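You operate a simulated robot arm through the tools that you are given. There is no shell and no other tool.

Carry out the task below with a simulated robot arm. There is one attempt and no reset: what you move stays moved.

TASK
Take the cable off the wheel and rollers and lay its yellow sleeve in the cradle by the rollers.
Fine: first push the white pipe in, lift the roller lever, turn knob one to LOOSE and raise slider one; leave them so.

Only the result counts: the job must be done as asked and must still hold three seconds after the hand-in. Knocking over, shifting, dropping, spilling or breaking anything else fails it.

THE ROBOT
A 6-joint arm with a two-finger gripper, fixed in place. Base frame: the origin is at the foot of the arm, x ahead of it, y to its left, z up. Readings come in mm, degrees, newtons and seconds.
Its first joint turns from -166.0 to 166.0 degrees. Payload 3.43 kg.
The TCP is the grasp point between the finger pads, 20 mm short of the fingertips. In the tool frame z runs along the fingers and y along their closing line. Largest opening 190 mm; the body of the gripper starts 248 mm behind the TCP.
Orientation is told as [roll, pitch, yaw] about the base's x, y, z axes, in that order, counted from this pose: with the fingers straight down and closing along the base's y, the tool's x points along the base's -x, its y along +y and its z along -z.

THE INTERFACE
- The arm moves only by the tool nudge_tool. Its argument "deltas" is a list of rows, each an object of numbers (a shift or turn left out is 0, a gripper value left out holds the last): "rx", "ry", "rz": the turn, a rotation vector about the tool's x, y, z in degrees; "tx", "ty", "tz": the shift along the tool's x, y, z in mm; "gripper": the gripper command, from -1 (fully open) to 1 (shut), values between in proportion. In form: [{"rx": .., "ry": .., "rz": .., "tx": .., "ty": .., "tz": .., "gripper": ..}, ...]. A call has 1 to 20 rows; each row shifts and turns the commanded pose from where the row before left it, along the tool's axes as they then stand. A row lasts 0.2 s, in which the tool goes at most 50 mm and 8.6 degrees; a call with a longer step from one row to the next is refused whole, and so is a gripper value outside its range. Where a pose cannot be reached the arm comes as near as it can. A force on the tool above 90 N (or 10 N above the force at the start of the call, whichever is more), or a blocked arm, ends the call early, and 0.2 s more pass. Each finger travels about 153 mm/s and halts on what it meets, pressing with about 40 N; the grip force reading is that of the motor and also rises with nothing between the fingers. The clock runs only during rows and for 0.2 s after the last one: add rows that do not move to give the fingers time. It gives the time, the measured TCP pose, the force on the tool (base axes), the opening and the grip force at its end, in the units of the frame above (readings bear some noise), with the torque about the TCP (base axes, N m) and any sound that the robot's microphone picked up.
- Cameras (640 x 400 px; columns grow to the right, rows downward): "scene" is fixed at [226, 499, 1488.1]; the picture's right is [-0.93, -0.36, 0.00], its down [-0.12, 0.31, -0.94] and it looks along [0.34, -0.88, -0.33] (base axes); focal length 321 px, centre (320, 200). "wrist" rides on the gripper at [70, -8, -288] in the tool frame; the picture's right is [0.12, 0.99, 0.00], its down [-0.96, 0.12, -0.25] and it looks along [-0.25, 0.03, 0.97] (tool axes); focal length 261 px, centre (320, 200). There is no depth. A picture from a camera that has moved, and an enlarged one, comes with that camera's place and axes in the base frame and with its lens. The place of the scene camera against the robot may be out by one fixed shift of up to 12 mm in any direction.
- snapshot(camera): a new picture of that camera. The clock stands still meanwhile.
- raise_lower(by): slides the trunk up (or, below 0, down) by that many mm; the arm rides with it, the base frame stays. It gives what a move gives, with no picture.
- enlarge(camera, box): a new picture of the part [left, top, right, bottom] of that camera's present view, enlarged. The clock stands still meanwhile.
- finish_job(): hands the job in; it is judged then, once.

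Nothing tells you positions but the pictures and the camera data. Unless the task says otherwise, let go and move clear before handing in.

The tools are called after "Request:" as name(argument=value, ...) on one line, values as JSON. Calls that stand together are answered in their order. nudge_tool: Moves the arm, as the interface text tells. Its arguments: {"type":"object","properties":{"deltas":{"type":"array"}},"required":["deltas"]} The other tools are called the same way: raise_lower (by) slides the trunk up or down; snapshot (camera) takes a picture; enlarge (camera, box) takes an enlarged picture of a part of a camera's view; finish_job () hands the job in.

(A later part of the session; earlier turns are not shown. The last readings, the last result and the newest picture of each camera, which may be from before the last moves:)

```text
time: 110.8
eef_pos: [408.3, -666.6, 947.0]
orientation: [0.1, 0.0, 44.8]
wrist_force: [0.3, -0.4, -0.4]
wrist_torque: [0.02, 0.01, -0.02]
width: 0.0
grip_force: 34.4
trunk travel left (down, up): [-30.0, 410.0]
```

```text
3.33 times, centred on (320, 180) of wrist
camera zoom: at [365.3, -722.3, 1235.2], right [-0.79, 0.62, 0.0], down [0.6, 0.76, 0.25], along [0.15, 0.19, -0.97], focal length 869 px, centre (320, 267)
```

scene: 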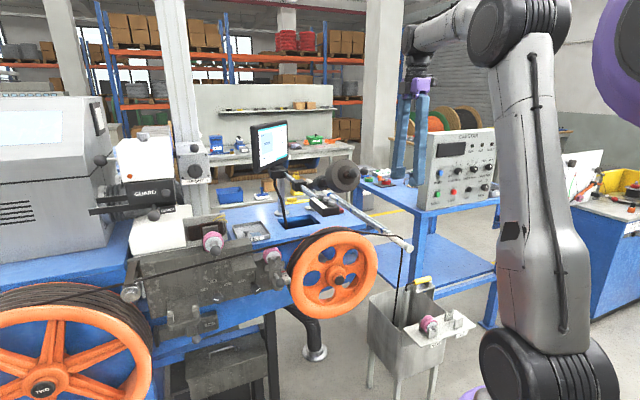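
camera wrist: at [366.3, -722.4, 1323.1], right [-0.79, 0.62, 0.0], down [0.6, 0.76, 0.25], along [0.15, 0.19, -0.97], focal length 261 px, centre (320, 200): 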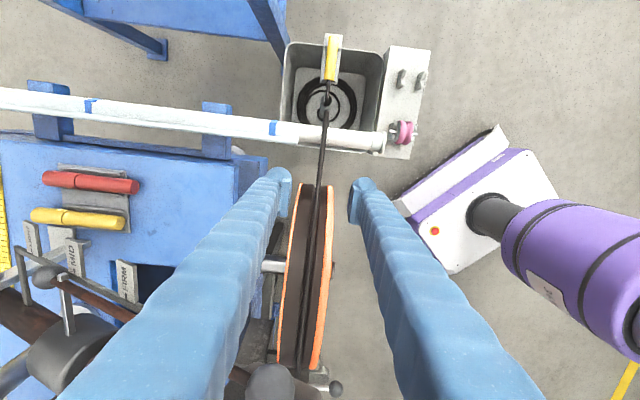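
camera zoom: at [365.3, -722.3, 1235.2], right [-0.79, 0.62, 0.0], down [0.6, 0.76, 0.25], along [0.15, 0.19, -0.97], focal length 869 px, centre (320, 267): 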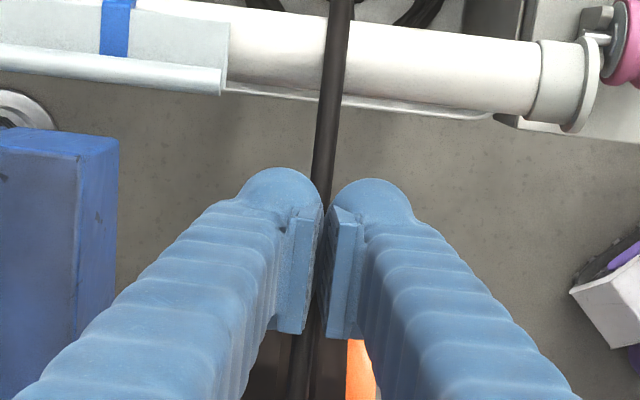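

The fingers closed fully, so they may not hold the cable. I'll lift a little and see whether it follows.

Request:
nudge_tool(deltas=[{"tz": -10}, {"tz": -10}, {"tz": -10}, {}])

Request:
enlarge(camera="scene", box=[330, 180, 430, 260])

Request:
enlarge(camera="wrist", box=[240, 120, 400, 240])

```text
time: 111.8
eef_pos: [408.2, -665.2, 975.6]
orientation: [0.0, 0.1, 44.9]
wrist_force: [0.5, -0.1, -1.0]
wrist_torque: [-0.04, -0.03, -0.01]
width: 0.1
grip_force: 34.3
trunk travel left (down, up): [-30.0, 410.0]
```

```text
5.00 times, centred on (380, 220) of scene
camera zoom: at [226.0, 499.0, 1488.1], right [-0.93, -0.36, 0.0], down [-0.12, 0.31, -0.94], along [0.34, -0.88, -0.33], focal length 1606 px, centre (20, 100)
```

zoom: 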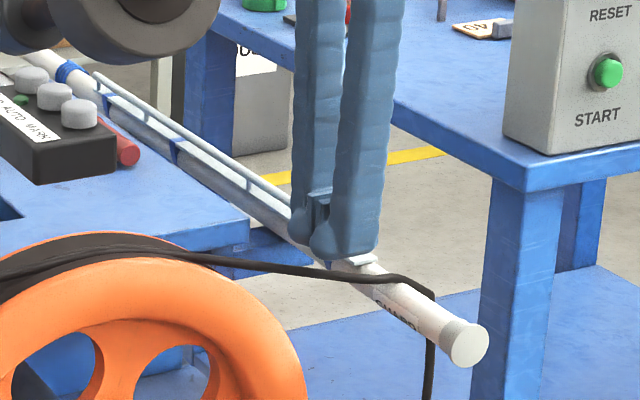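

```text
3.33 times, centred on (320, 180) of wrist
camera zoom: at [366.7, -721.6, 1265.1], right [-0.79, 0.62, 0.0], down [0.6, 0.76, 0.25], along [0.15, 0.19, -0.97], focal length 869 px, centre (320, 267)
```

zoom: 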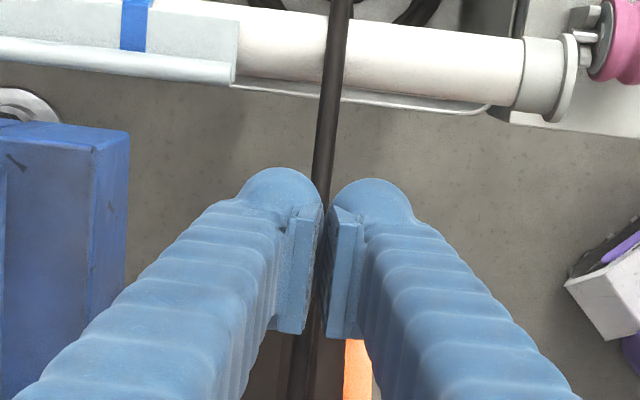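

The cable does not respond to the fingers, so the graspable part is the yellow sleeve. I'll rise, open, and move above the sleeve (p≈765, q≈-418, z≈664).

Request:
nudge_tool(deltas=[{"tz": -40, "gripper": 0.3}, {"tz": -45}, {"tx": 40, "ty": -1}, {"tx": 40, "ty": -1}, {"tx": 40, "ty": -1}, {"tx": 40, "ty": -1}, {"tx": 40, "ty": -1}, {"tx": 33, "ty": -1}, {"tz": 40}, {"tz": 40}, {"tz": 40}, {"tz": 40}, {}])

Request:
snapshot(camera="wrist")

Request:
enlarge(camera="scene", box=[330, 180, 480, 330])

```text
time: 114.6
eef_pos: [247.4, -834.2, 901.5]
orientation: [0.1, 0.0, 44.9]
wrist_force: [0.0, -0.5, 1.1]
wrist_torque: [0.03, -0.02, -0.03]
width: 66.4
grip_force: 0.0
trunk travel left (down, up): [-30.0, 410.0]
```

```text
taken
camera wrist: at [205.1, -890.0, 1190.6], right [-0.79, 0.62, 0.0], down [0.6, 0.76, 0.25], along [0.15, 0.19, -0.97], focal length 261 px, centre (320, 200)
```

wrist: 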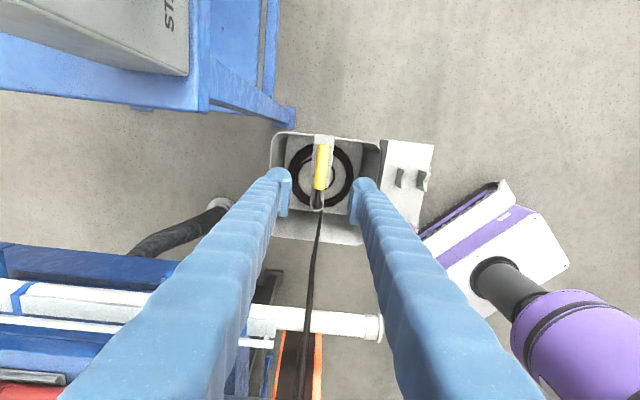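

```text
2.67 times, centred on (405, 255) of scene
camera zoom: at [226.0, 499.0, 1488.1], right [-0.93, -0.36, 0.0], down [-0.12, 0.31, -0.94], along [0.34, -0.88, -0.33], focal length 856 px, centre (93, 53)
```

zoom: 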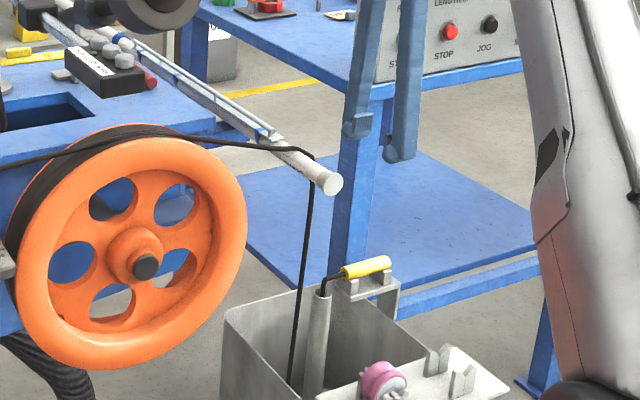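

Request:
enlarge(camera="wrist", box=[260, 110, 380, 230])

Request:
enlarge(camera="wrist", box=[295, 130, 350, 215])

```text
3.33 times, centred on (320, 170) of wrist
camera zoom: at [205.1, -890.0, 1190.6], right [-0.79, 0.62, 0.0], down [0.6, 0.76, 0.25], along [0.15, 0.19, -0.97], focal length 869 px, centre (320, 300)
```

zoom: 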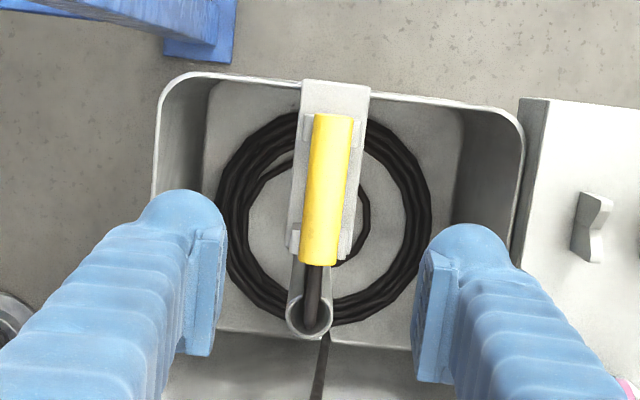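

```text
4.71 times, centred on (322, 172) of wrist
camera zoom: at [205.1, -890.0, 1190.6], right [-0.79, 0.62, 0.0], down [0.6, 0.76, 0.25], along [0.15, 0.19, -0.97], focal length 1227 px, centre (308, 329)
```

zoom: 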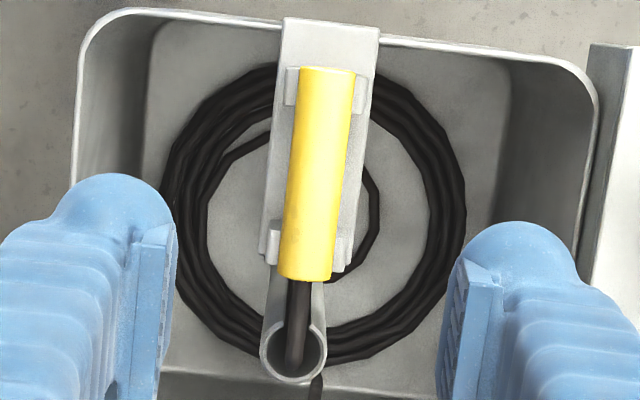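

The sleeve spans q≈-462 to -372 at p≈763; the posts are at q≈-455 and -387, so the finger should go between them at q≈-420.6. I'll correct and lower to just above it.

Request:
nudge_tool(deltas=[{"tx": 5.6, "ty": 1.8}, {"tz": 40}, {"tz": 40}, {"tz": 40}, {"tz": 40}, {}])

Request:
snapshot(camera="wrist")

Request:
enlarge(camera="wrist", box=[260, 130, 380, 230])

Request:
enlarge(camera="scene", box=[380, 250, 450, 310])

```text
time: 116.0
eef_pos: [240.7, -838.1, 739.8]
orientation: [0.1, 0.0, 44.9]
wrist_force: [0.4, 0.1, 0.0]
wrist_torque: [0.05, -0.01, 0.02]
width: 66.5
grip_force: 0.0
trunk travel left (down, up): [-30.0, 410.0]
```

```text
taken
camera wrist: at [199.1, -892.8, 1029.3], right [-0.79, 0.62, 0.0], down [0.6, 0.76, 0.25], along [0.15, 0.19, -0.97], focal length 261 px, centre (320, 200)
```

wrist: 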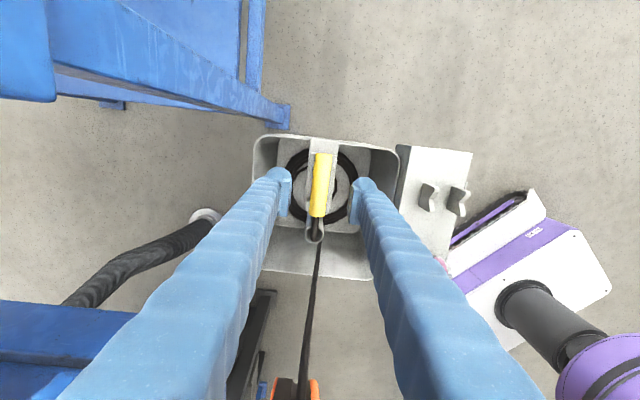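

```text
4.00 times, centred on (320, 180) of wrist
camera zoom: at [199.1, -892.8, 1029.3], right [-0.79, 0.62, 0.0], down [0.6, 0.76, 0.25], along [0.15, 0.19, -0.97], focal length 1043 px, centre (320, 280)
```

zoom: 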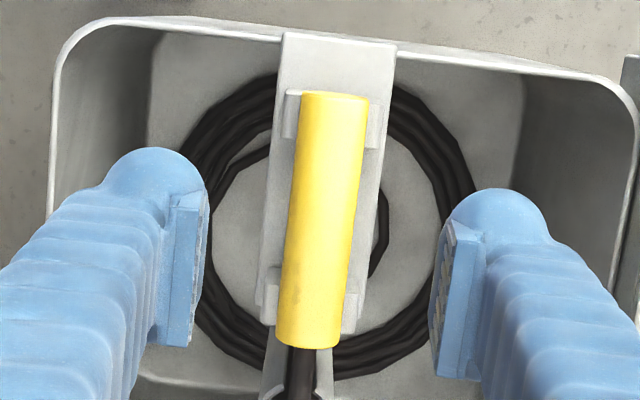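

```text
6.67 times, centred on (415, 280) of scene
camera zoom: at [226.0, 499.0, 1488.1], right [-0.93, -0.36, 0.0], down [-0.12, 0.31, -0.94], along [0.34, -0.88, -0.33], focal length 2141 px, centre (-313, -333)
```

zoom: 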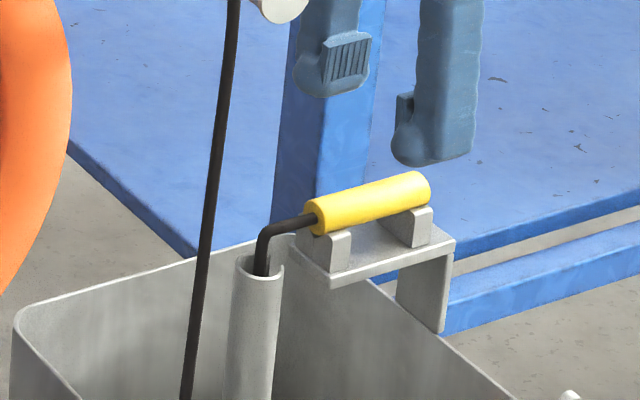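

Sleeve centre ≈ (p 763, q -418, z 663), radius 12; the post gap centre is q≈-420.4. I'll shift 2 mm, lower to z≈662 and check before closing.

Request:
nudge_tool(deltas=[{"tx": -2}, {"tz": 26}, {"tz": 26}, {"tz": 25}, {}])

Request:
enlarge(camera="wrist", box=[260, 130, 380, 230])

Request:
enlarge(camera="scene", box=[380, 250, 450, 310])

```text
time: 117.2
eef_pos: [244.4, -835.7, 662.4]
orientation: [0.0, 0.1, 45.0]
wrist_force: [0.3, 0.5, -0.7]
wrist_torque: [0.06, 0.01, -0.01]
width: 66.6
grip_force: 0.0
trunk travel left (down, up): [-30.0, 410.0]
```

```text
4.00 times, centred on (320, 180) of wrist
camera zoom: at [200.7, -892.0, 952.5], right [-0.79, 0.62, 0.0], down [0.6, 0.76, 0.25], along [0.15, 0.19, -0.97], focal length 1043 px, centre (320, 280)
```

zoom: 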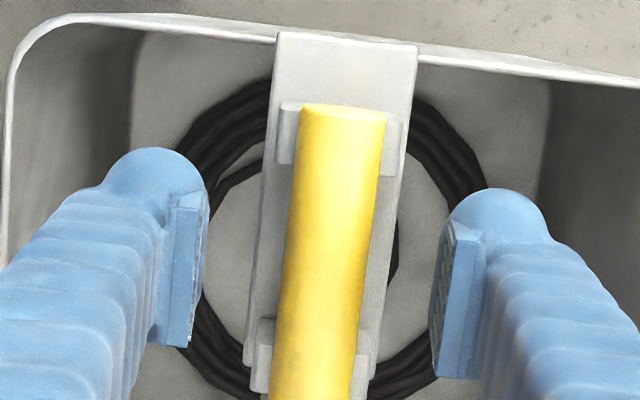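

```text
6.67 times, centred on (415, 280) of scene
camera zoom: at [226.0, 499.0, 1488.1], right [-0.93, -0.36, 0.0], down [-0.12, 0.31, -0.94], along [0.34, -0.88, -0.33], focal length 2141 px, centre (-313, -333)
```

zoom: 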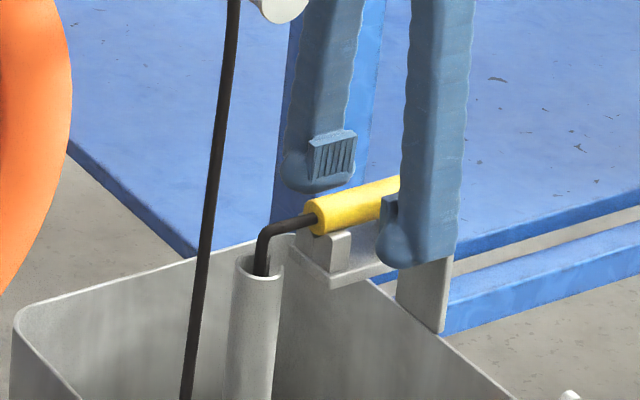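

I need the post gap more precisely, so I'll zoom further.

Request:
enlarge(camera="wrist", box=[298, 148, 352, 182])

Request:
enlarge(camera="wrist", box=[298, 200, 352, 234])

```text
11.76 times, centred on (325, 165) of wrist
camera zoom: at [200.7, -892.0, 952.5], right [-0.79, 0.62, 0.0], down [0.6, 0.76, 0.25], along [0.15, 0.19, -0.97], focal length 3066 px, centre (261, 612)
```

zoom: 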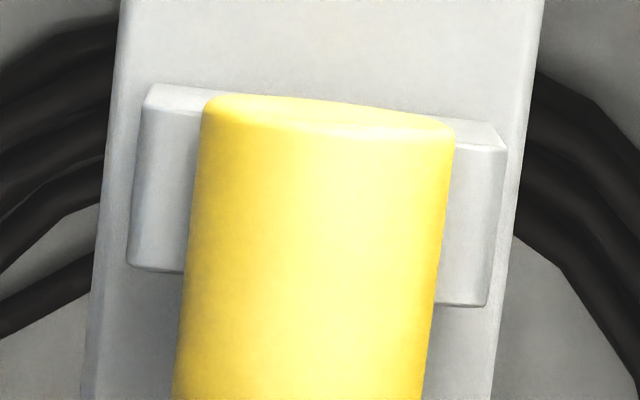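

```text
11.76 times, centred on (325, 217) of wrist
camera zoom: at [200.7, -892.0, 952.5], right [-0.79, 0.62, 0.0], down [0.6, 0.76, 0.25], along [0.15, 0.19, -0.97], focal length 3066 px, centre (261, 0)
```

zoom: 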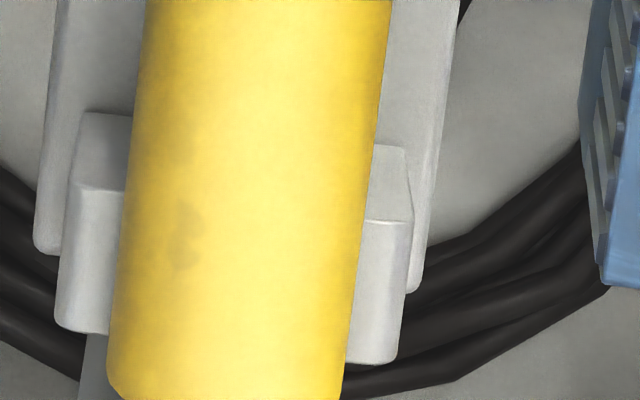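

The gap spans about q -447 to -394; I'll shift 2 mm and close on the sleeve.

Request:
nudge_tool(deltas=[{"tx": 2}, {"gripper": 0.6}, {}, {"gripper": 1}, {}, {}])

Request:
enlarge(camera="wrist", box=[260, 130, 380, 230])

Request:
enlarge(camera="scene", box=[380, 250, 450, 310])

```text
time: 118.6
eef_pos: [241.5, -837.1, 664.9]
orientation: [0.1, 0.0, 44.9]
wrist_force: [-2.9, 2.9, 1.2]
wrist_torque: [0.09, -0.07, 0.14]
width: 21.5
grip_force: 40.0
trunk travel left (down, up): [-30.0, 410.0]
```

```text
4.00 times, centred on (320, 180) of wrist
camera zoom: at [199.3, -893.4, 953.5], right [-0.79, 0.62, 0.0], down [0.6, 0.76, 0.25], along [0.15, 0.19, -0.97], focal length 1043 px, centre (320, 280)
```

zoom: 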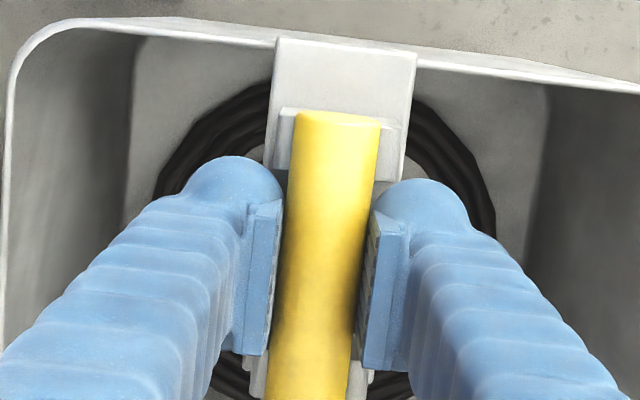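

```text
6.67 times, centred on (415, 280) of scene
camera zoom: at [226.0, 499.0, 1488.1], right [-0.93, -0.36, 0.0], down [-0.12, 0.31, -0.94], along [0.34, -0.88, -0.33], focal length 2141 px, centre (-313, -333)
```

zoom: 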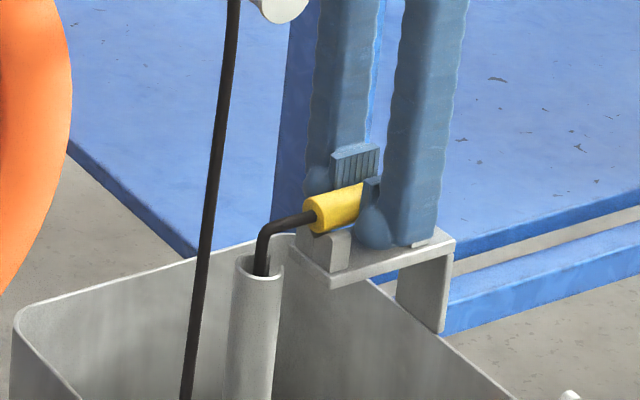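

The sleeve is gripped (21.5 mm). I'll lift slowly and watch what the cable does.

Request:
nudge_tool(deltas=[{"tz": -5}, {"tz": -8}, {"tz": -10}, {"tz": -12}, {}])

Request:
enlarge(camera="scene", box=[360, 210, 460, 310])

```text
time: 119.8
eef_pos: [242.6, -836.8, 697.4]
orientation: [0.0, 0.1, 45.0]
wrist_force: [-0.2, -0.4, -1.1]
wrist_torque: [-0.01, 0.03, 0.02]
width: 21.2
grip_force: 39.7
trunk travel left (down, up): [-30.0, 410.0]
```

```text
4.00 times, centred on (410, 260) of scene
camera zoom: at [226.0, 499.0, 1488.1], right [-0.93, -0.36, 0.0], down [-0.12, 0.31, -0.94], along [0.34, -0.88, -0.33], focal length 1284 px, centre (-40, -40)
```

zoom: 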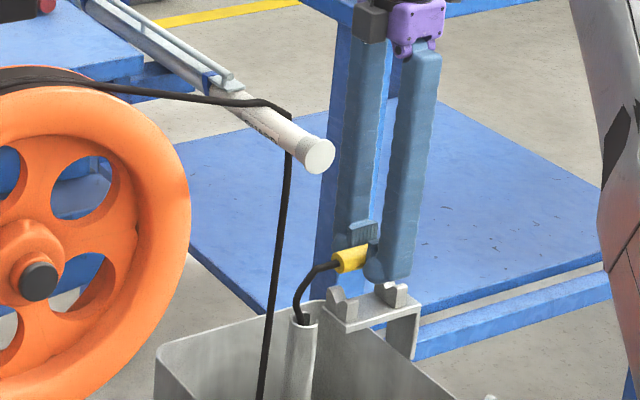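

It lifts freely and the cable pays out of the tube. I'll lift further in stages.

Request:
nudge_tool(deltas=[{"tz": -20}, {"tz": -20}, {"tz": -20}, {"tz": -20}, {"tz": -20}, {"tz": -20}, {}])

Request:
enlarge(camera="scene", box=[330, 190, 460, 320])

Request:
snapshot(camera="wrist")

```text
time: 121.4
eef_pos: [242.4, -835.3, 818.5]
orientation: [0.0, 0.0, 45.0]
wrist_force: [-0.1, 0.6, -0.7]
wrist_torque: [-0.03, 0.02, 0.02]
width: 21.3
grip_force: 40.1
trunk travel left (down, up): [-30.0, 410.0]
```

```text
3.08 times, centred on (395, 255) of scene
camera zoom: at [226.0, 499.0, 1488.1], right [-0.93, -0.36, 0.0], down [-0.12, 0.31, -0.94], along [0.34, -0.88, -0.33], focal length 988 px, centre (89, 31)
```

zoom: 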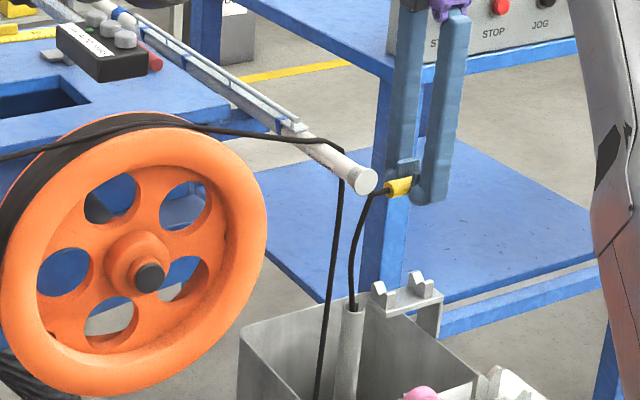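

```text
taken
camera wrist: at [199.8, -890.5, 1108.1], right [-0.79, 0.62, 0.0], down [0.6, 0.76, 0.25], along [0.15, 0.19, -0.97], focal length 261 px, centre (320, 200)
```

wrist: 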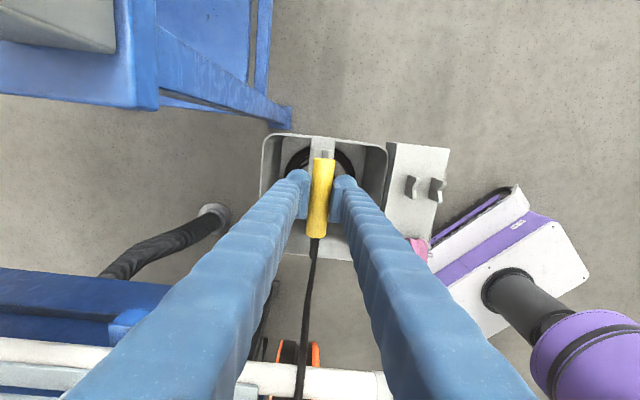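

The cable feeds out of the tube as the sleeve rises. I'll raise it to about z=1000, bring it out in front of the machine (p≈540), watching force and cable.

Request:
nudge_tool(deltas=[{"tz": -30}, {"tz": -30}, {"tz": -30}, {"tz": -30}, {"tz": -30}, {"tz": -30}, {"ty": 28}, {"ty": 28}, {"ty": 28}, {"ty": 28}, {"ty": 28}, {"ty": 28}, {"ty": 28}, {"ty": 27}, {}])

Request:
snapshot(camera="scene")

Request:
snapshot(camera="wrist")

```text
time: 124.6
eef_pos: [86.4, -678.1, 999.5]
orientation: [0.0, 0.0, 44.9]
wrist_force: [0.0, 1.3, -1.3]
wrist_torque: [-0.08, -0.03, -0.02]
width: 20.9
grip_force: 40.0
trunk travel left (down, up): [-30.0, 410.0]
```

```text
taken
```

scene: 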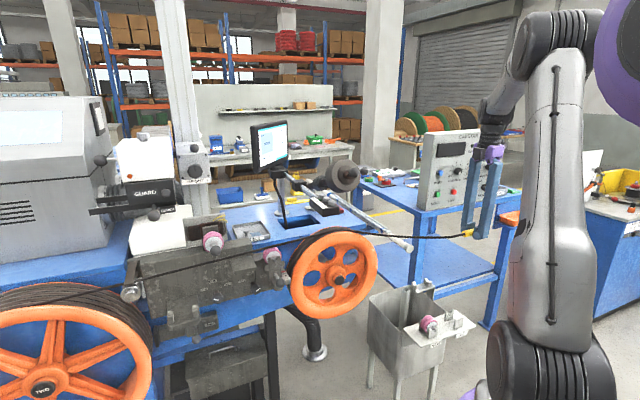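

```text
taken
camera wrist: at [42.6, -733.3, 1288.7], right [-0.79, 0.62, 0.0], down [0.6, 0.76, 0.25], along [0.15, 0.19, -0.97], focal length 261 px, centre (320, 200)
```

wrist: 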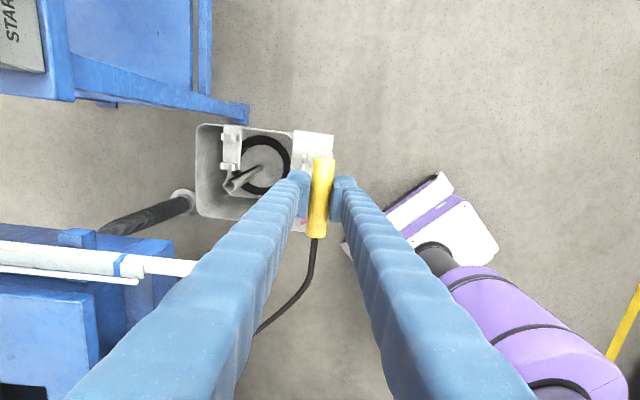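

The cable has come out of the bin and now runs directly from the wheel and pipe to the sleeve. Zooming.

Request:
enlarge(camera="scene", box=[290, 170, 500, 310])

Request:
enlarge(camera="scene", box=[360, 210, 480, 290])

```text
2.86 times, centred on (395, 240) of scene
camera zoom: at [226.0, 499.0, 1488.1], right [-0.93, -0.36, 0.0], down [-0.12, 0.31, -0.94], along [0.34, -0.88, -0.33], focal length 918 px, centre (106, 86)
```

zoom: 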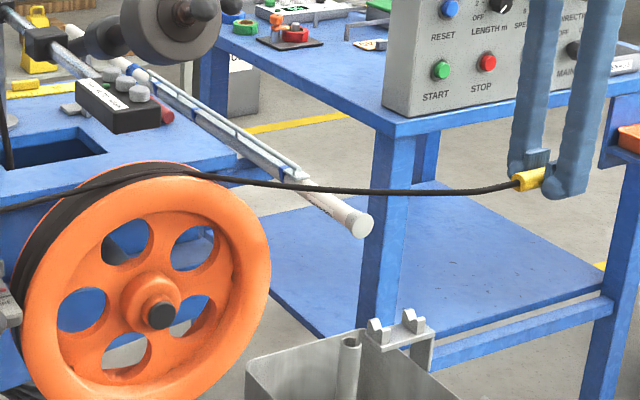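

```text
5.00 times, centred on (420, 250) of scene
camera zoom: at [226.0, 499.0, 1488.1], right [-0.93, -0.36, 0.0], down [-0.12, 0.31, -0.94], along [0.34, -0.88, -0.33], focal length 1606 px, centre (-180, -50)
```

zoom: 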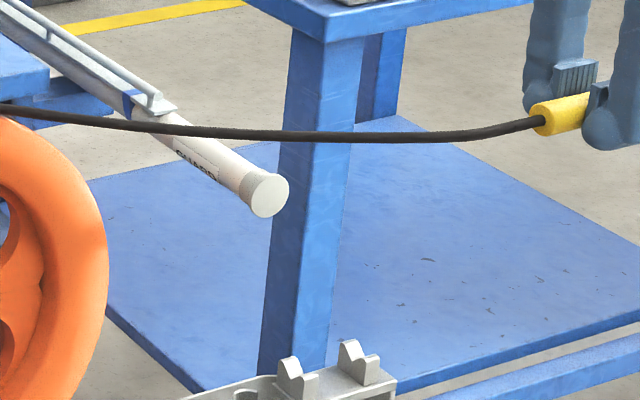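

The cable's free end is now about 430 mm beyond the wheel. I'll raise the sleeve high to lift the cable out of the wheel's groove, then draw it toward the robot so it lies in front of everything.

Request:
nudge_tool(deltas=[{"tz": -20}, {"tz": -20}, {"tz": -20}, {"tz": -20}, {"tz": -20}, {"tz": -20}, {"tz": -20}, {}])

Request:
snapshot(camera="scene")

Request:
enlarge(camera="scene", box=[240, 150, 500, 310])

```text
time: 126.4
eef_pos: [84.3, -678.5, 1139.3]
orientation: [0.0, 0.0, 44.9]
wrist_force: [-1.3, 0.1, -0.7]
wrist_torque: [0.01, 0.02, 0.02]
width: 21.0
grip_force: 40.3
trunk travel left (down, up): [-30.0, 410.0]
```

```text
taken
```

scene: 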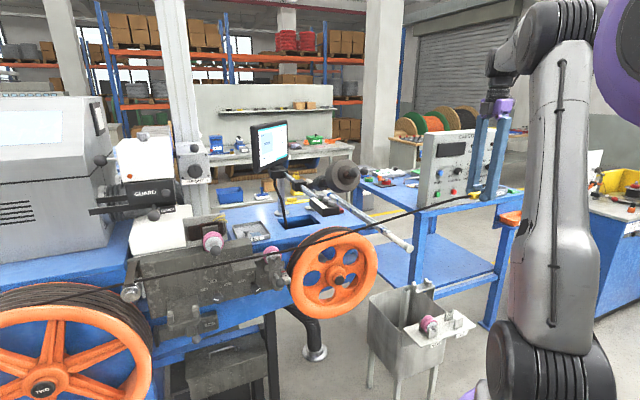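

```text
2.46 times, centred on (370, 230) of scene
camera zoom: at [226.0, 499.0, 1488.1], right [-0.93, -0.36, 0.0], down [-0.12, 0.31, -0.94], along [0.34, -0.88, -0.33], focal length 790 px, centre (197, 126)
```

zoom: 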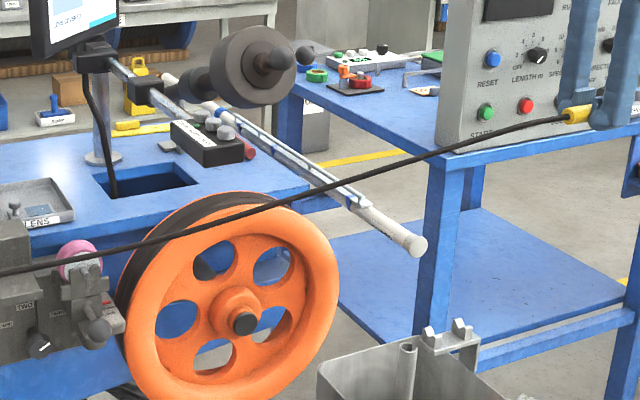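

The cable is now off the wheel and runs straight in front of it. I'll draw it further toward the robot, then carry the sleeve left in front of the machine.

Request:
nudge_tool(deltas=[{"ty": 20}, {"ty": 20}, {"ty": 20}, {"tx": -25}, {"tx": -25}, {"tx": -25}, {"tx": -25}, {"tx": -25}, {"tx": -25}, {"tx": -25}, {"tx": -25}, {}])

Request:
snapshot(camera="scene")

Request:
enlarge(camera="scene", box=[110, 190, 410, 360])

```text
time: 129.0
eef_pos: [184.3, -495.9, 1142.6]
orientation: [0.0, 0.2, 44.9]
wrist_force: [0.2, 0.2, -1.2]
wrist_torque: [-0.08, 0.01, 0.0]
width: 20.7
grip_force: 40.3
trunk travel left (down, up): [-30.0, 410.0]
```

```text
taken
```

scene: 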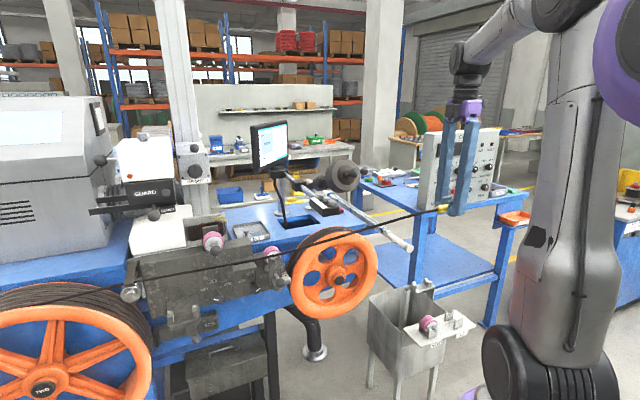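

```text
2.13 times, centred on (260, 275) of scene
camera zoom: at [226.0, 499.0, 1488.1], right [-0.93, -0.36, 0.0], down [-0.12, 0.31, -0.94], along [0.34, -0.88, -0.33], focal length 685 px, centre (448, 40)
```

zoom: 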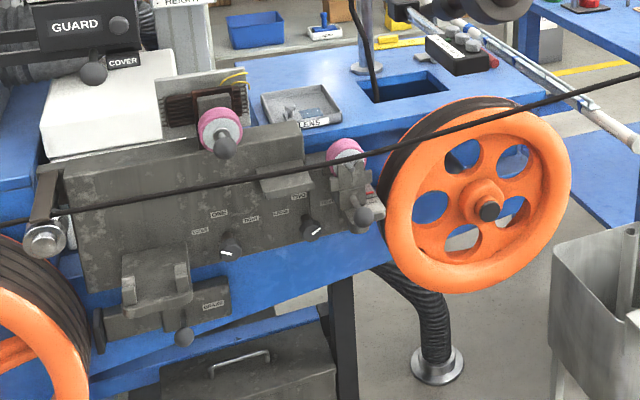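

The cable is clear in the air in front of everything. I'll continue carrying the sleeve left.

Request:
nudge_tool(deltas=[{"tx": -30}, {"tx": -30}, {"tx": -30}, {"tx": -30}, {"tx": -30}, {"tx": -30}, {"tx": -30}, {"tx": -30}, {"tx": -30}, {"tx": -30}, {"tx": -30}, {"tx": -30}, {"tx": -30}, {}])

Request:
snapshot(camera="scene")

```text
time: 132.0
eef_pos: [459.5, -218.6, 1138.7]
orientation: [0.0, 0.1, 44.9]
wrist_force: [0.3, 0.3, -1.8]
wrist_torque: [-0.05, 0.05, 0.0]
width: 20.5
grip_force: 39.8
trunk travel left (down, up): [-30.0, 410.0]
```

```text
taken
```

scene: 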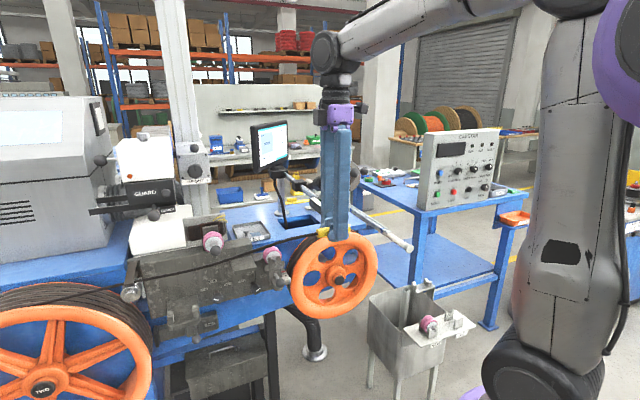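

Request:
enlarge(camera="wrist", box=[260, 130, 380, 230])

Request:
enlarge(camera="scene", box=[110, 190, 370, 350])

Request:
enlarge(camera="scene", box=[290, 200, 370, 260])

```text
4.00 times, centred on (320, 180) of wrist
camera zoom: at [417.9, -274.2, 1427.7], right [-0.78, 0.62, 0.0], down [0.6, 0.76, 0.25], along [0.15, 0.19, -0.97], focal length 1043 px, centre (320, 280)
```

zoom: 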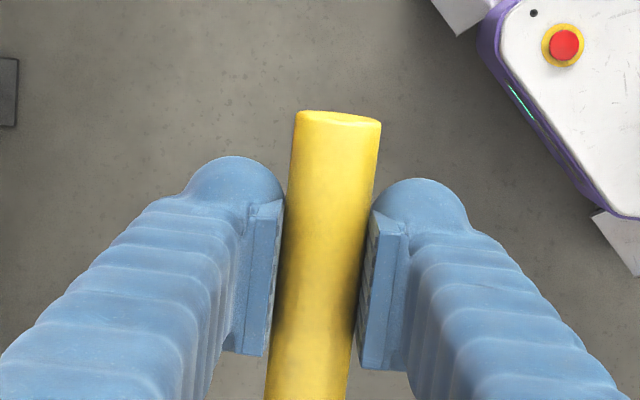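

```text
2.46 times, centred on (240, 270) of scene
camera zoom: at [226.0, 499.0, 1488.1], right [-0.93, -0.36, 0.0], down [-0.12, 0.31, -0.94], along [0.34, -0.88, -0.33], focal length 790 px, centre (517, 28)
```

zoom: 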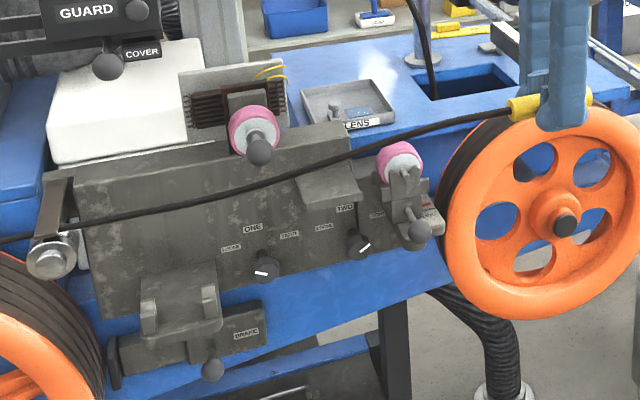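

```text
6.67 times, centred on (330, 230) of scene
camera zoom: at [226.0, 499.0, 1488.1], right [-0.93, -0.36, 0.0], down [-0.12, 0.31, -0.94], along [0.34, -0.88, -0.33], focal length 2141 px, centre (253, 0)
```

zoom: 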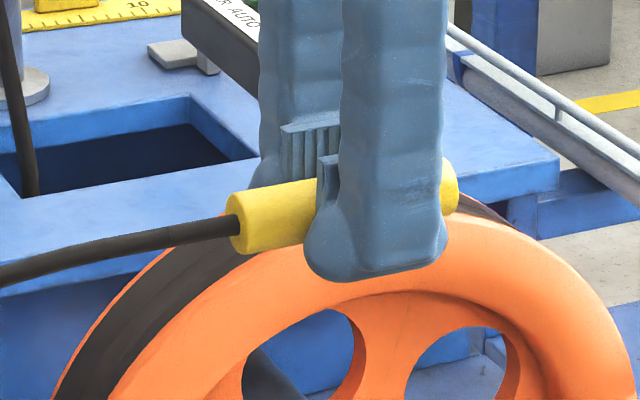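

The grip is unchanged and the cable hangs clear of wheel and rollers. I'll carry on to a viewing point near the cradle.

Request:
nudge_tool(deltas=[{"tx": -30}, {"tx": -30}, {"tx": -30}, {"tx": -30}, {"tx": -30, "ty": -5}, {"tx": -30, "ty": -10}, {"tx": -30, "ty": -15}, {"tx": -30, "ty": -20}, {"tx": -30, "ty": -20}, {"tx": -30, "ty": -20}, {"tx": -30, "ty": -20}, {}])

Request:
snapshot(camera="wrist")

Request:
snapshot(camera="scene")

```text
time: 134.6
eef_pos: [771.4, -64.3, 1137.8]
orientation: [0.1, 0.1, 44.8]
wrist_force: [0.4, -0.8, -1.1]
wrist_torque: [-0.04, 0.04, 0.0]
width: 19.7
grip_force: 39.6
trunk travel left (down, up): [-30.0, 410.0]
```

```text
taken
camera wrist: at [729.2, -119.3, 1427.5], right [-0.79, 0.62, 0.0], down [0.6, 0.76, 0.25], along [0.15, 0.19, -0.97], focal length 261 px, centre (320, 200)
```

wrist: 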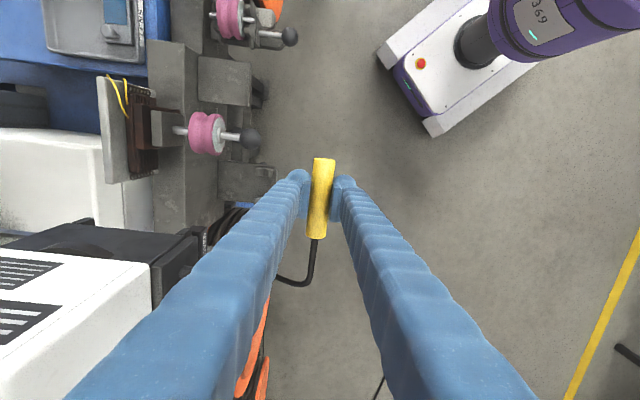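

```text
taken
```

scene: 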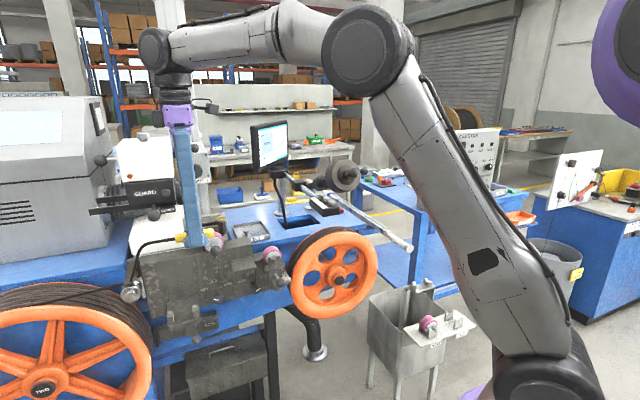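

Request:
enlarge(camera="wrist", box=[180, 90, 320, 250])

Request:
enlarge(camera="scene", box=[110, 220, 240, 350])

```text
2.50 times, centred on (250, 170) of wrist
camera zoom: at [729.2, -119.3, 1427.5], right [-0.79, 0.62, 0.0], down [0.6, 0.76, 0.25], along [0.15, 0.19, -0.97], focal length 652 px, centre (495, 275)
```

zoom: 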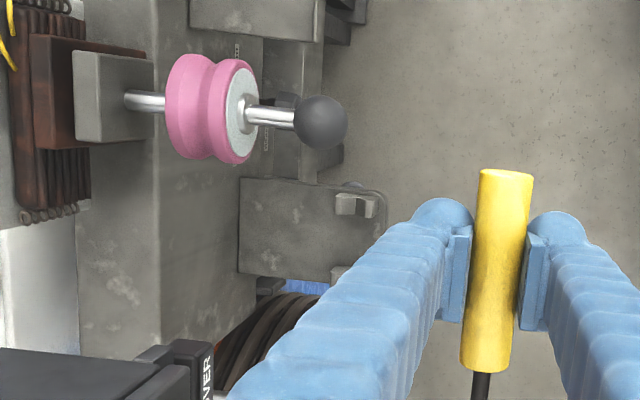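

```text
3.08 times, centred on (175, 285) of scene
camera zoom: at [226.0, 499.0, 1488.1], right [-0.93, -0.36, 0.0], down [-0.12, 0.31, -0.94], along [0.34, -0.88, -0.33], focal length 988 px, centre (766, -62)
```

zoom: 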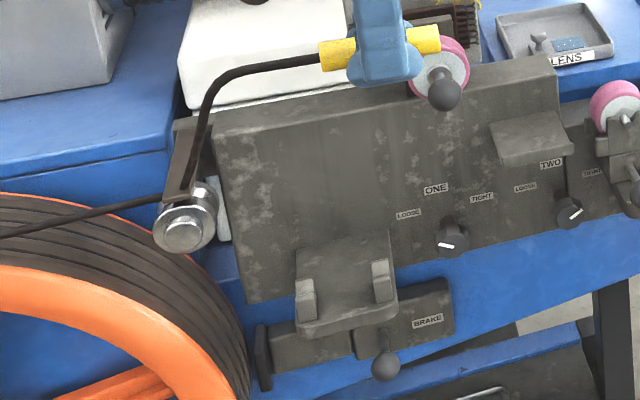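

Cradle posts are visible. I'll come lower beside the cradle to measure its notches accurately.

Request:
nudge_tool(deltas=[{"tx": -22}, {"tx": -22}, {"tx": -22}, {"tz": 30}, {"tz": 30}, {"tz": 30}, {"tz": 30}, {"tz": 30}, {"tz": 28}, {}])

Request:
snapshot(camera="wrist")

Request:
enlarge(camera="wrist", box=[190, 130, 310, 230])

Request:
enlarge(camera="scene", box=[110, 220, 240, 350])

```text
time: 136.8
eef_pos: [818.9, -17.5, 958.9]
orientation: [0.1, 0.1, 44.9]
wrist_force: [-0.4, -0.1, -0.9]
wrist_torque: [0.0, 0.05, 0.0]
width: 19.7
grip_force: 39.8
trunk travel left (down, up): [-30.0, 410.0]
```

```text
taken
camera wrist: at [777.5, -73.1, 1248.3], right [-0.79, 0.62, 0.0], down [0.6, 0.76, 0.25], along [0.15, 0.19, -0.97], focal length 261 px, centre (320, 200)
```

wrist: 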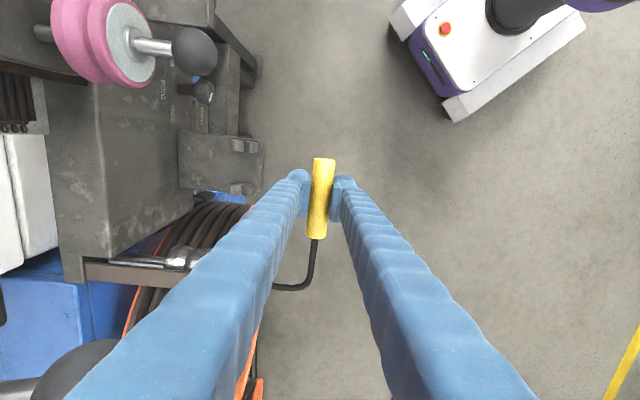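

```text
4.00 times, centred on (250, 180) of wrist
camera zoom: at [777.5, -73.1, 1248.3], right [-0.79, 0.62, 0.0], down [0.6, 0.76, 0.25], along [0.15, 0.19, -0.97], focal length 1043 px, centre (600, 280)
```

zoom: 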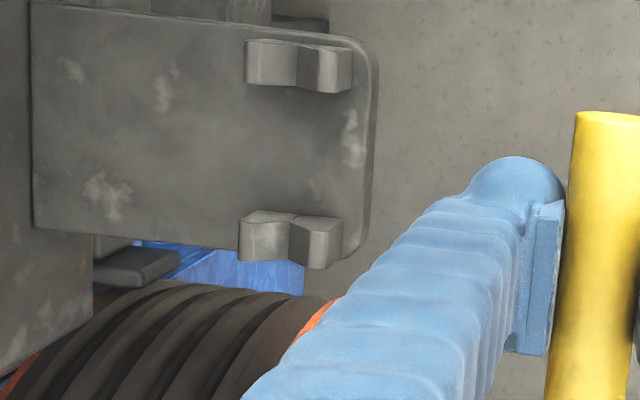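

```text
3.08 times, centred on (175, 285) of scene
camera zoom: at [226.0, 499.0, 1488.1], right [-0.93, -0.36, 0.0], down [-0.12, 0.31, -0.94], along [0.34, -0.88, -0.33], focal length 988 px, centre (766, -62)
```

zoom: 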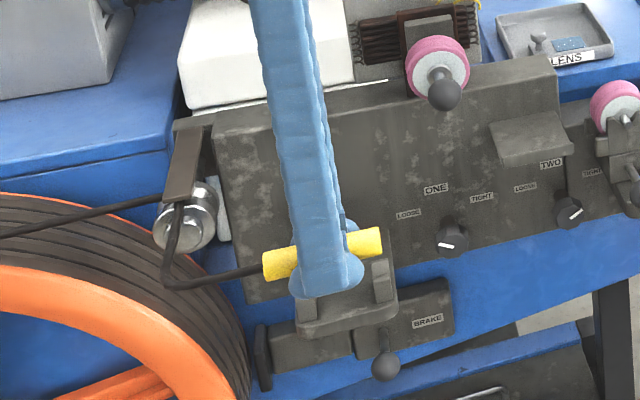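

Request:
enlarge(camera="wrist", box=[240, 132, 290, 164])

Request:
enlarge(camera="wrist", box=[235, 172, 285, 204])

```text
12.50 times, centred on (265, 148) of wrist
camera zoom: at [777.5, -73.1, 1248.3], right [-0.79, 0.62, 0.0], down [0.6, 0.76, 0.25], along [0.15, 0.19, -0.97], focal length 3258 px, centre (1008, 850)
```

zoom: 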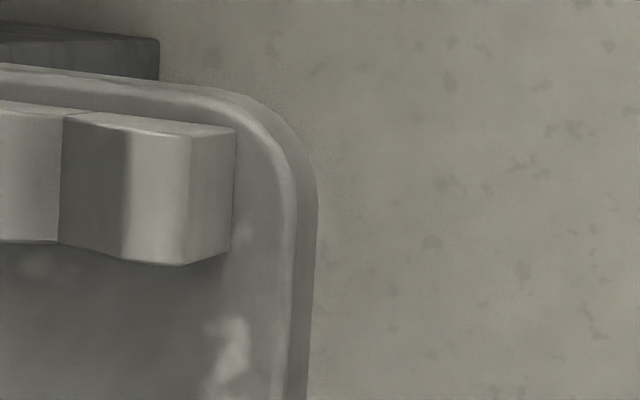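

```text
12.50 times, centred on (260, 188) of wrist
camera zoom: at [777.5, -73.1, 1248.3], right [-0.79, 0.62, 0.0], down [0.6, 0.76, 0.25], along [0.15, 0.19, -0.97], focal length 3258 px, centre (1070, 350)
```

zoom: 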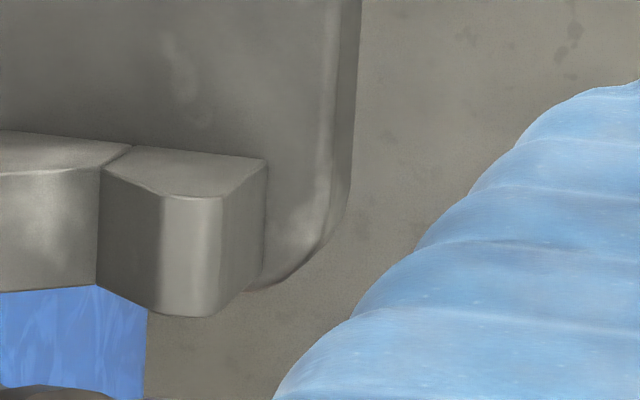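

A unit marked GUARD/COVER overhangs above the cradle (around p≥690, z≈1130–1300), so a vertical approach would hit it. I'll first back off a little and inspect.

Request:
nudge_tool(deltas=[{"ty": 25}, {"ty": 25}, {"ty": 20}, {}])

Request:
snapshot(camera="wrist")

Request:
enlarge(camera="scene", box=[80, 120, 240, 340])

Request:
enlarge(camera="wrist", box=[0, 180, 240, 400])

```text
time: 137.8
eef_pos: [769.5, 31.6, 959.5]
orientation: [0.0, 0.2, 44.9]
wrist_force: [0.5, 0.3, -1.0]
wrist_torque: [-0.07, 0.02, -0.03]
width: 19.9
grip_force: 40.1
trunk travel left (down, up): [-30.0, 410.0]
```

```text
taken
camera wrist: at [727.2, -24.0, 1248.7], right [-0.79, 0.62, 0.0], down [0.6, 0.76, 0.25], along [0.15, 0.19, -0.97], focal length 261 px, centre (320, 200)
```

wrist: 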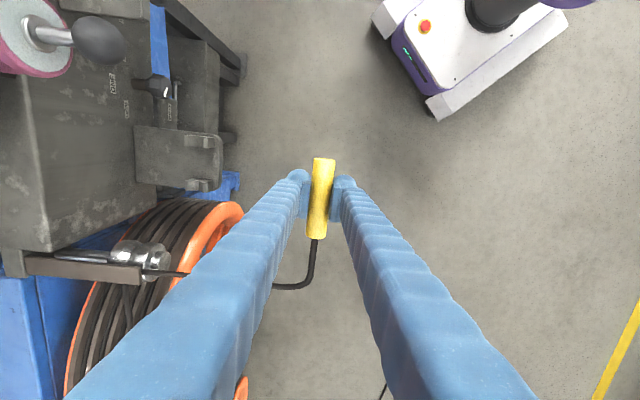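

```text
1.82 times, centred on (160, 230) of scene
camera zoom: at [226.0, 499.0, 1488.1], right [-0.93, -0.36, 0.0], down [-0.12, 0.31, -0.94], along [0.34, -0.88, -0.33], focal length 584 px, centre (611, 146)
```

zoom: 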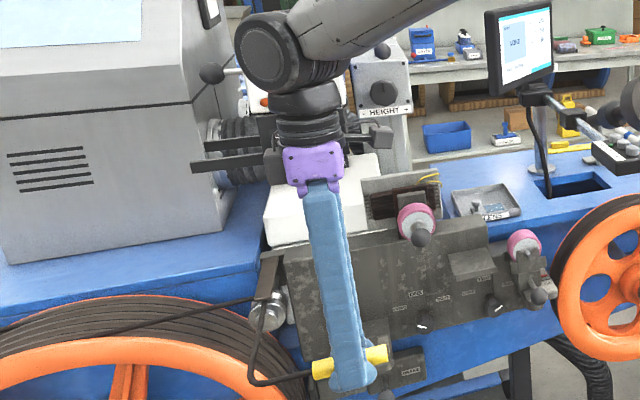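

```text
1.82 times, centred on (120, 290) of wrist
camera zoom: at [727.2, -24.0, 1248.7], right [-0.79, 0.62, 0.0], down [0.6, 0.76, 0.25], along [0.15, 0.19, -0.97], focal length 474 px, centre (684, 36)
```

zoom: 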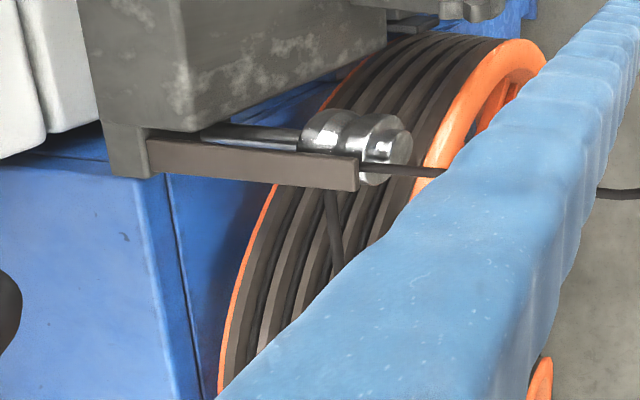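

I'll tilt the tool 35° (body toward the robot) so it stays clear of the overhang, then approach the cradle from front-above.

Request:
nudge_tool(deltas=[{"rx": 7}, {"rx": 7}, {"rx": 7}, {"rx": 7}, {"rx": 7}, {}])

Request:
nudge_tool(deltas=[{"tz": 26.4, "ty": -20.5, "tx": -0.3}, {"tz": 26.4, "ty": -20.5, "tx": -0.3}, {"tz": 26.4, "ty": -20.5, "tx": -0.2}, {"tz": 26.4, "ty": -20.5, "tx": -0.2}, {}])

Request:
snapshot(camera="wrist")

Request:
snapshot(camera="scene")

```text
time: 139.2
eef_pos: [769.3, 31.8, 959.9]
orientation: [-35.0, 0.1, 44.9]
wrist_force: [-0.5, 0.0, -1.7]
wrist_torque: [-0.05, -0.02, 0.0]
width: 19.8
grip_force: 39.7
trunk travel left (down, up): [-30.0, 410.0]
```

```text
time: 140.4
eef_pos: [861.2, -56.7, 918.8]
orientation: [-34.9, 0.2, 44.8]
wrist_force: [-0.4, -0.1, -0.8]
wrist_torque: [0.0, 0.0, 0.02]
width: 19.6
grip_force: 40.1
trunk travel left (down, up): [-30.0, 410.0]
```

```text
taken
camera wrist: at [700.8, 4.2, 1162.2], right [-0.66, 0.49, -0.57], down [0.51, 0.85, 0.14], along [0.55, -0.2, -0.81], focal length 261 px, centre (320, 200)
```

wrist: 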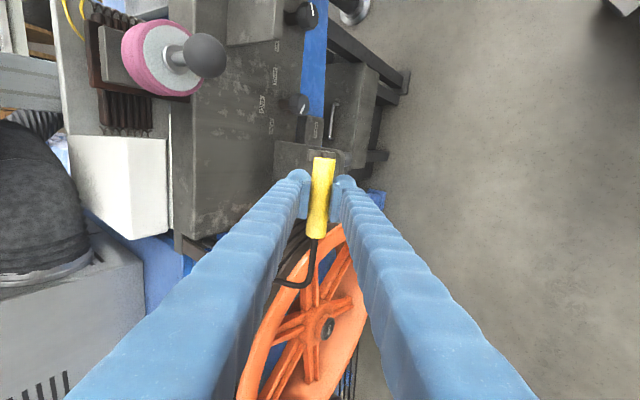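

```text
taken
```

scene: 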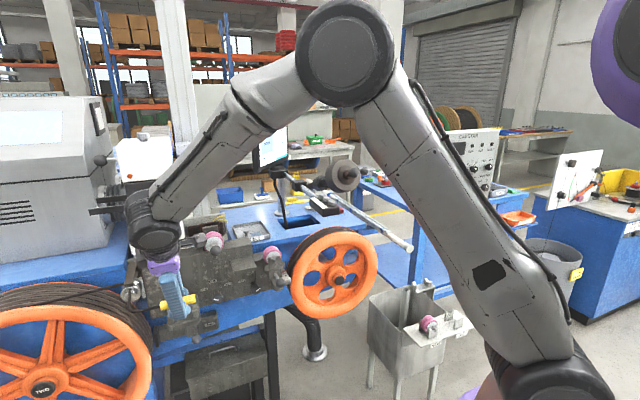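

Request:
enlarge(camera="wrist", box=[250, 120, 390, 260])

Request:
enlarge(camera="scene", box=[110, 230, 230, 350])

```text
2.86 times, centred on (320, 190) of wrist
camera zoom: at [700.8, 4.2, 1162.2], right [-0.66, 0.49, -0.57], down [0.51, 0.85, 0.14], along [0.55, -0.2, -0.81], focal length 745 px, centre (320, 229)
```

zoom: 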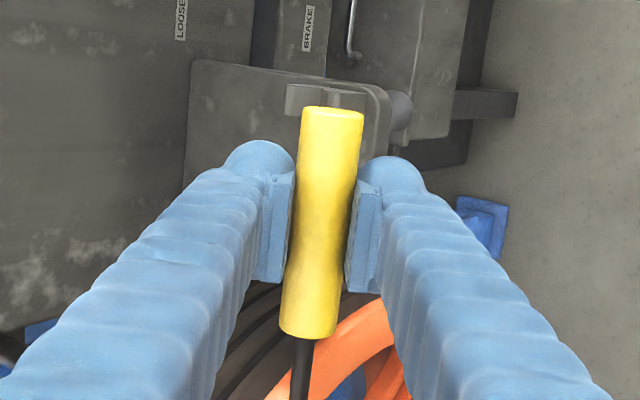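

```text
3.33 times, centred on (170, 290) of scene
camera zoom: at [226.0, 499.0, 1488.1], right [-0.93, -0.36, 0.0], down [-0.12, 0.31, -0.94], along [0.34, -0.88, -0.33], focal length 1070 px, centre (820, -100)
```

zoom: 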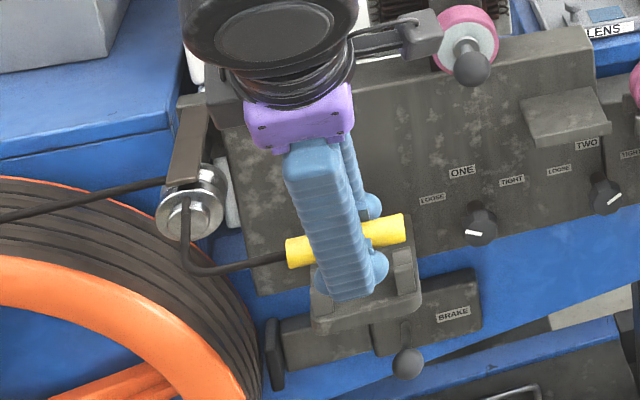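

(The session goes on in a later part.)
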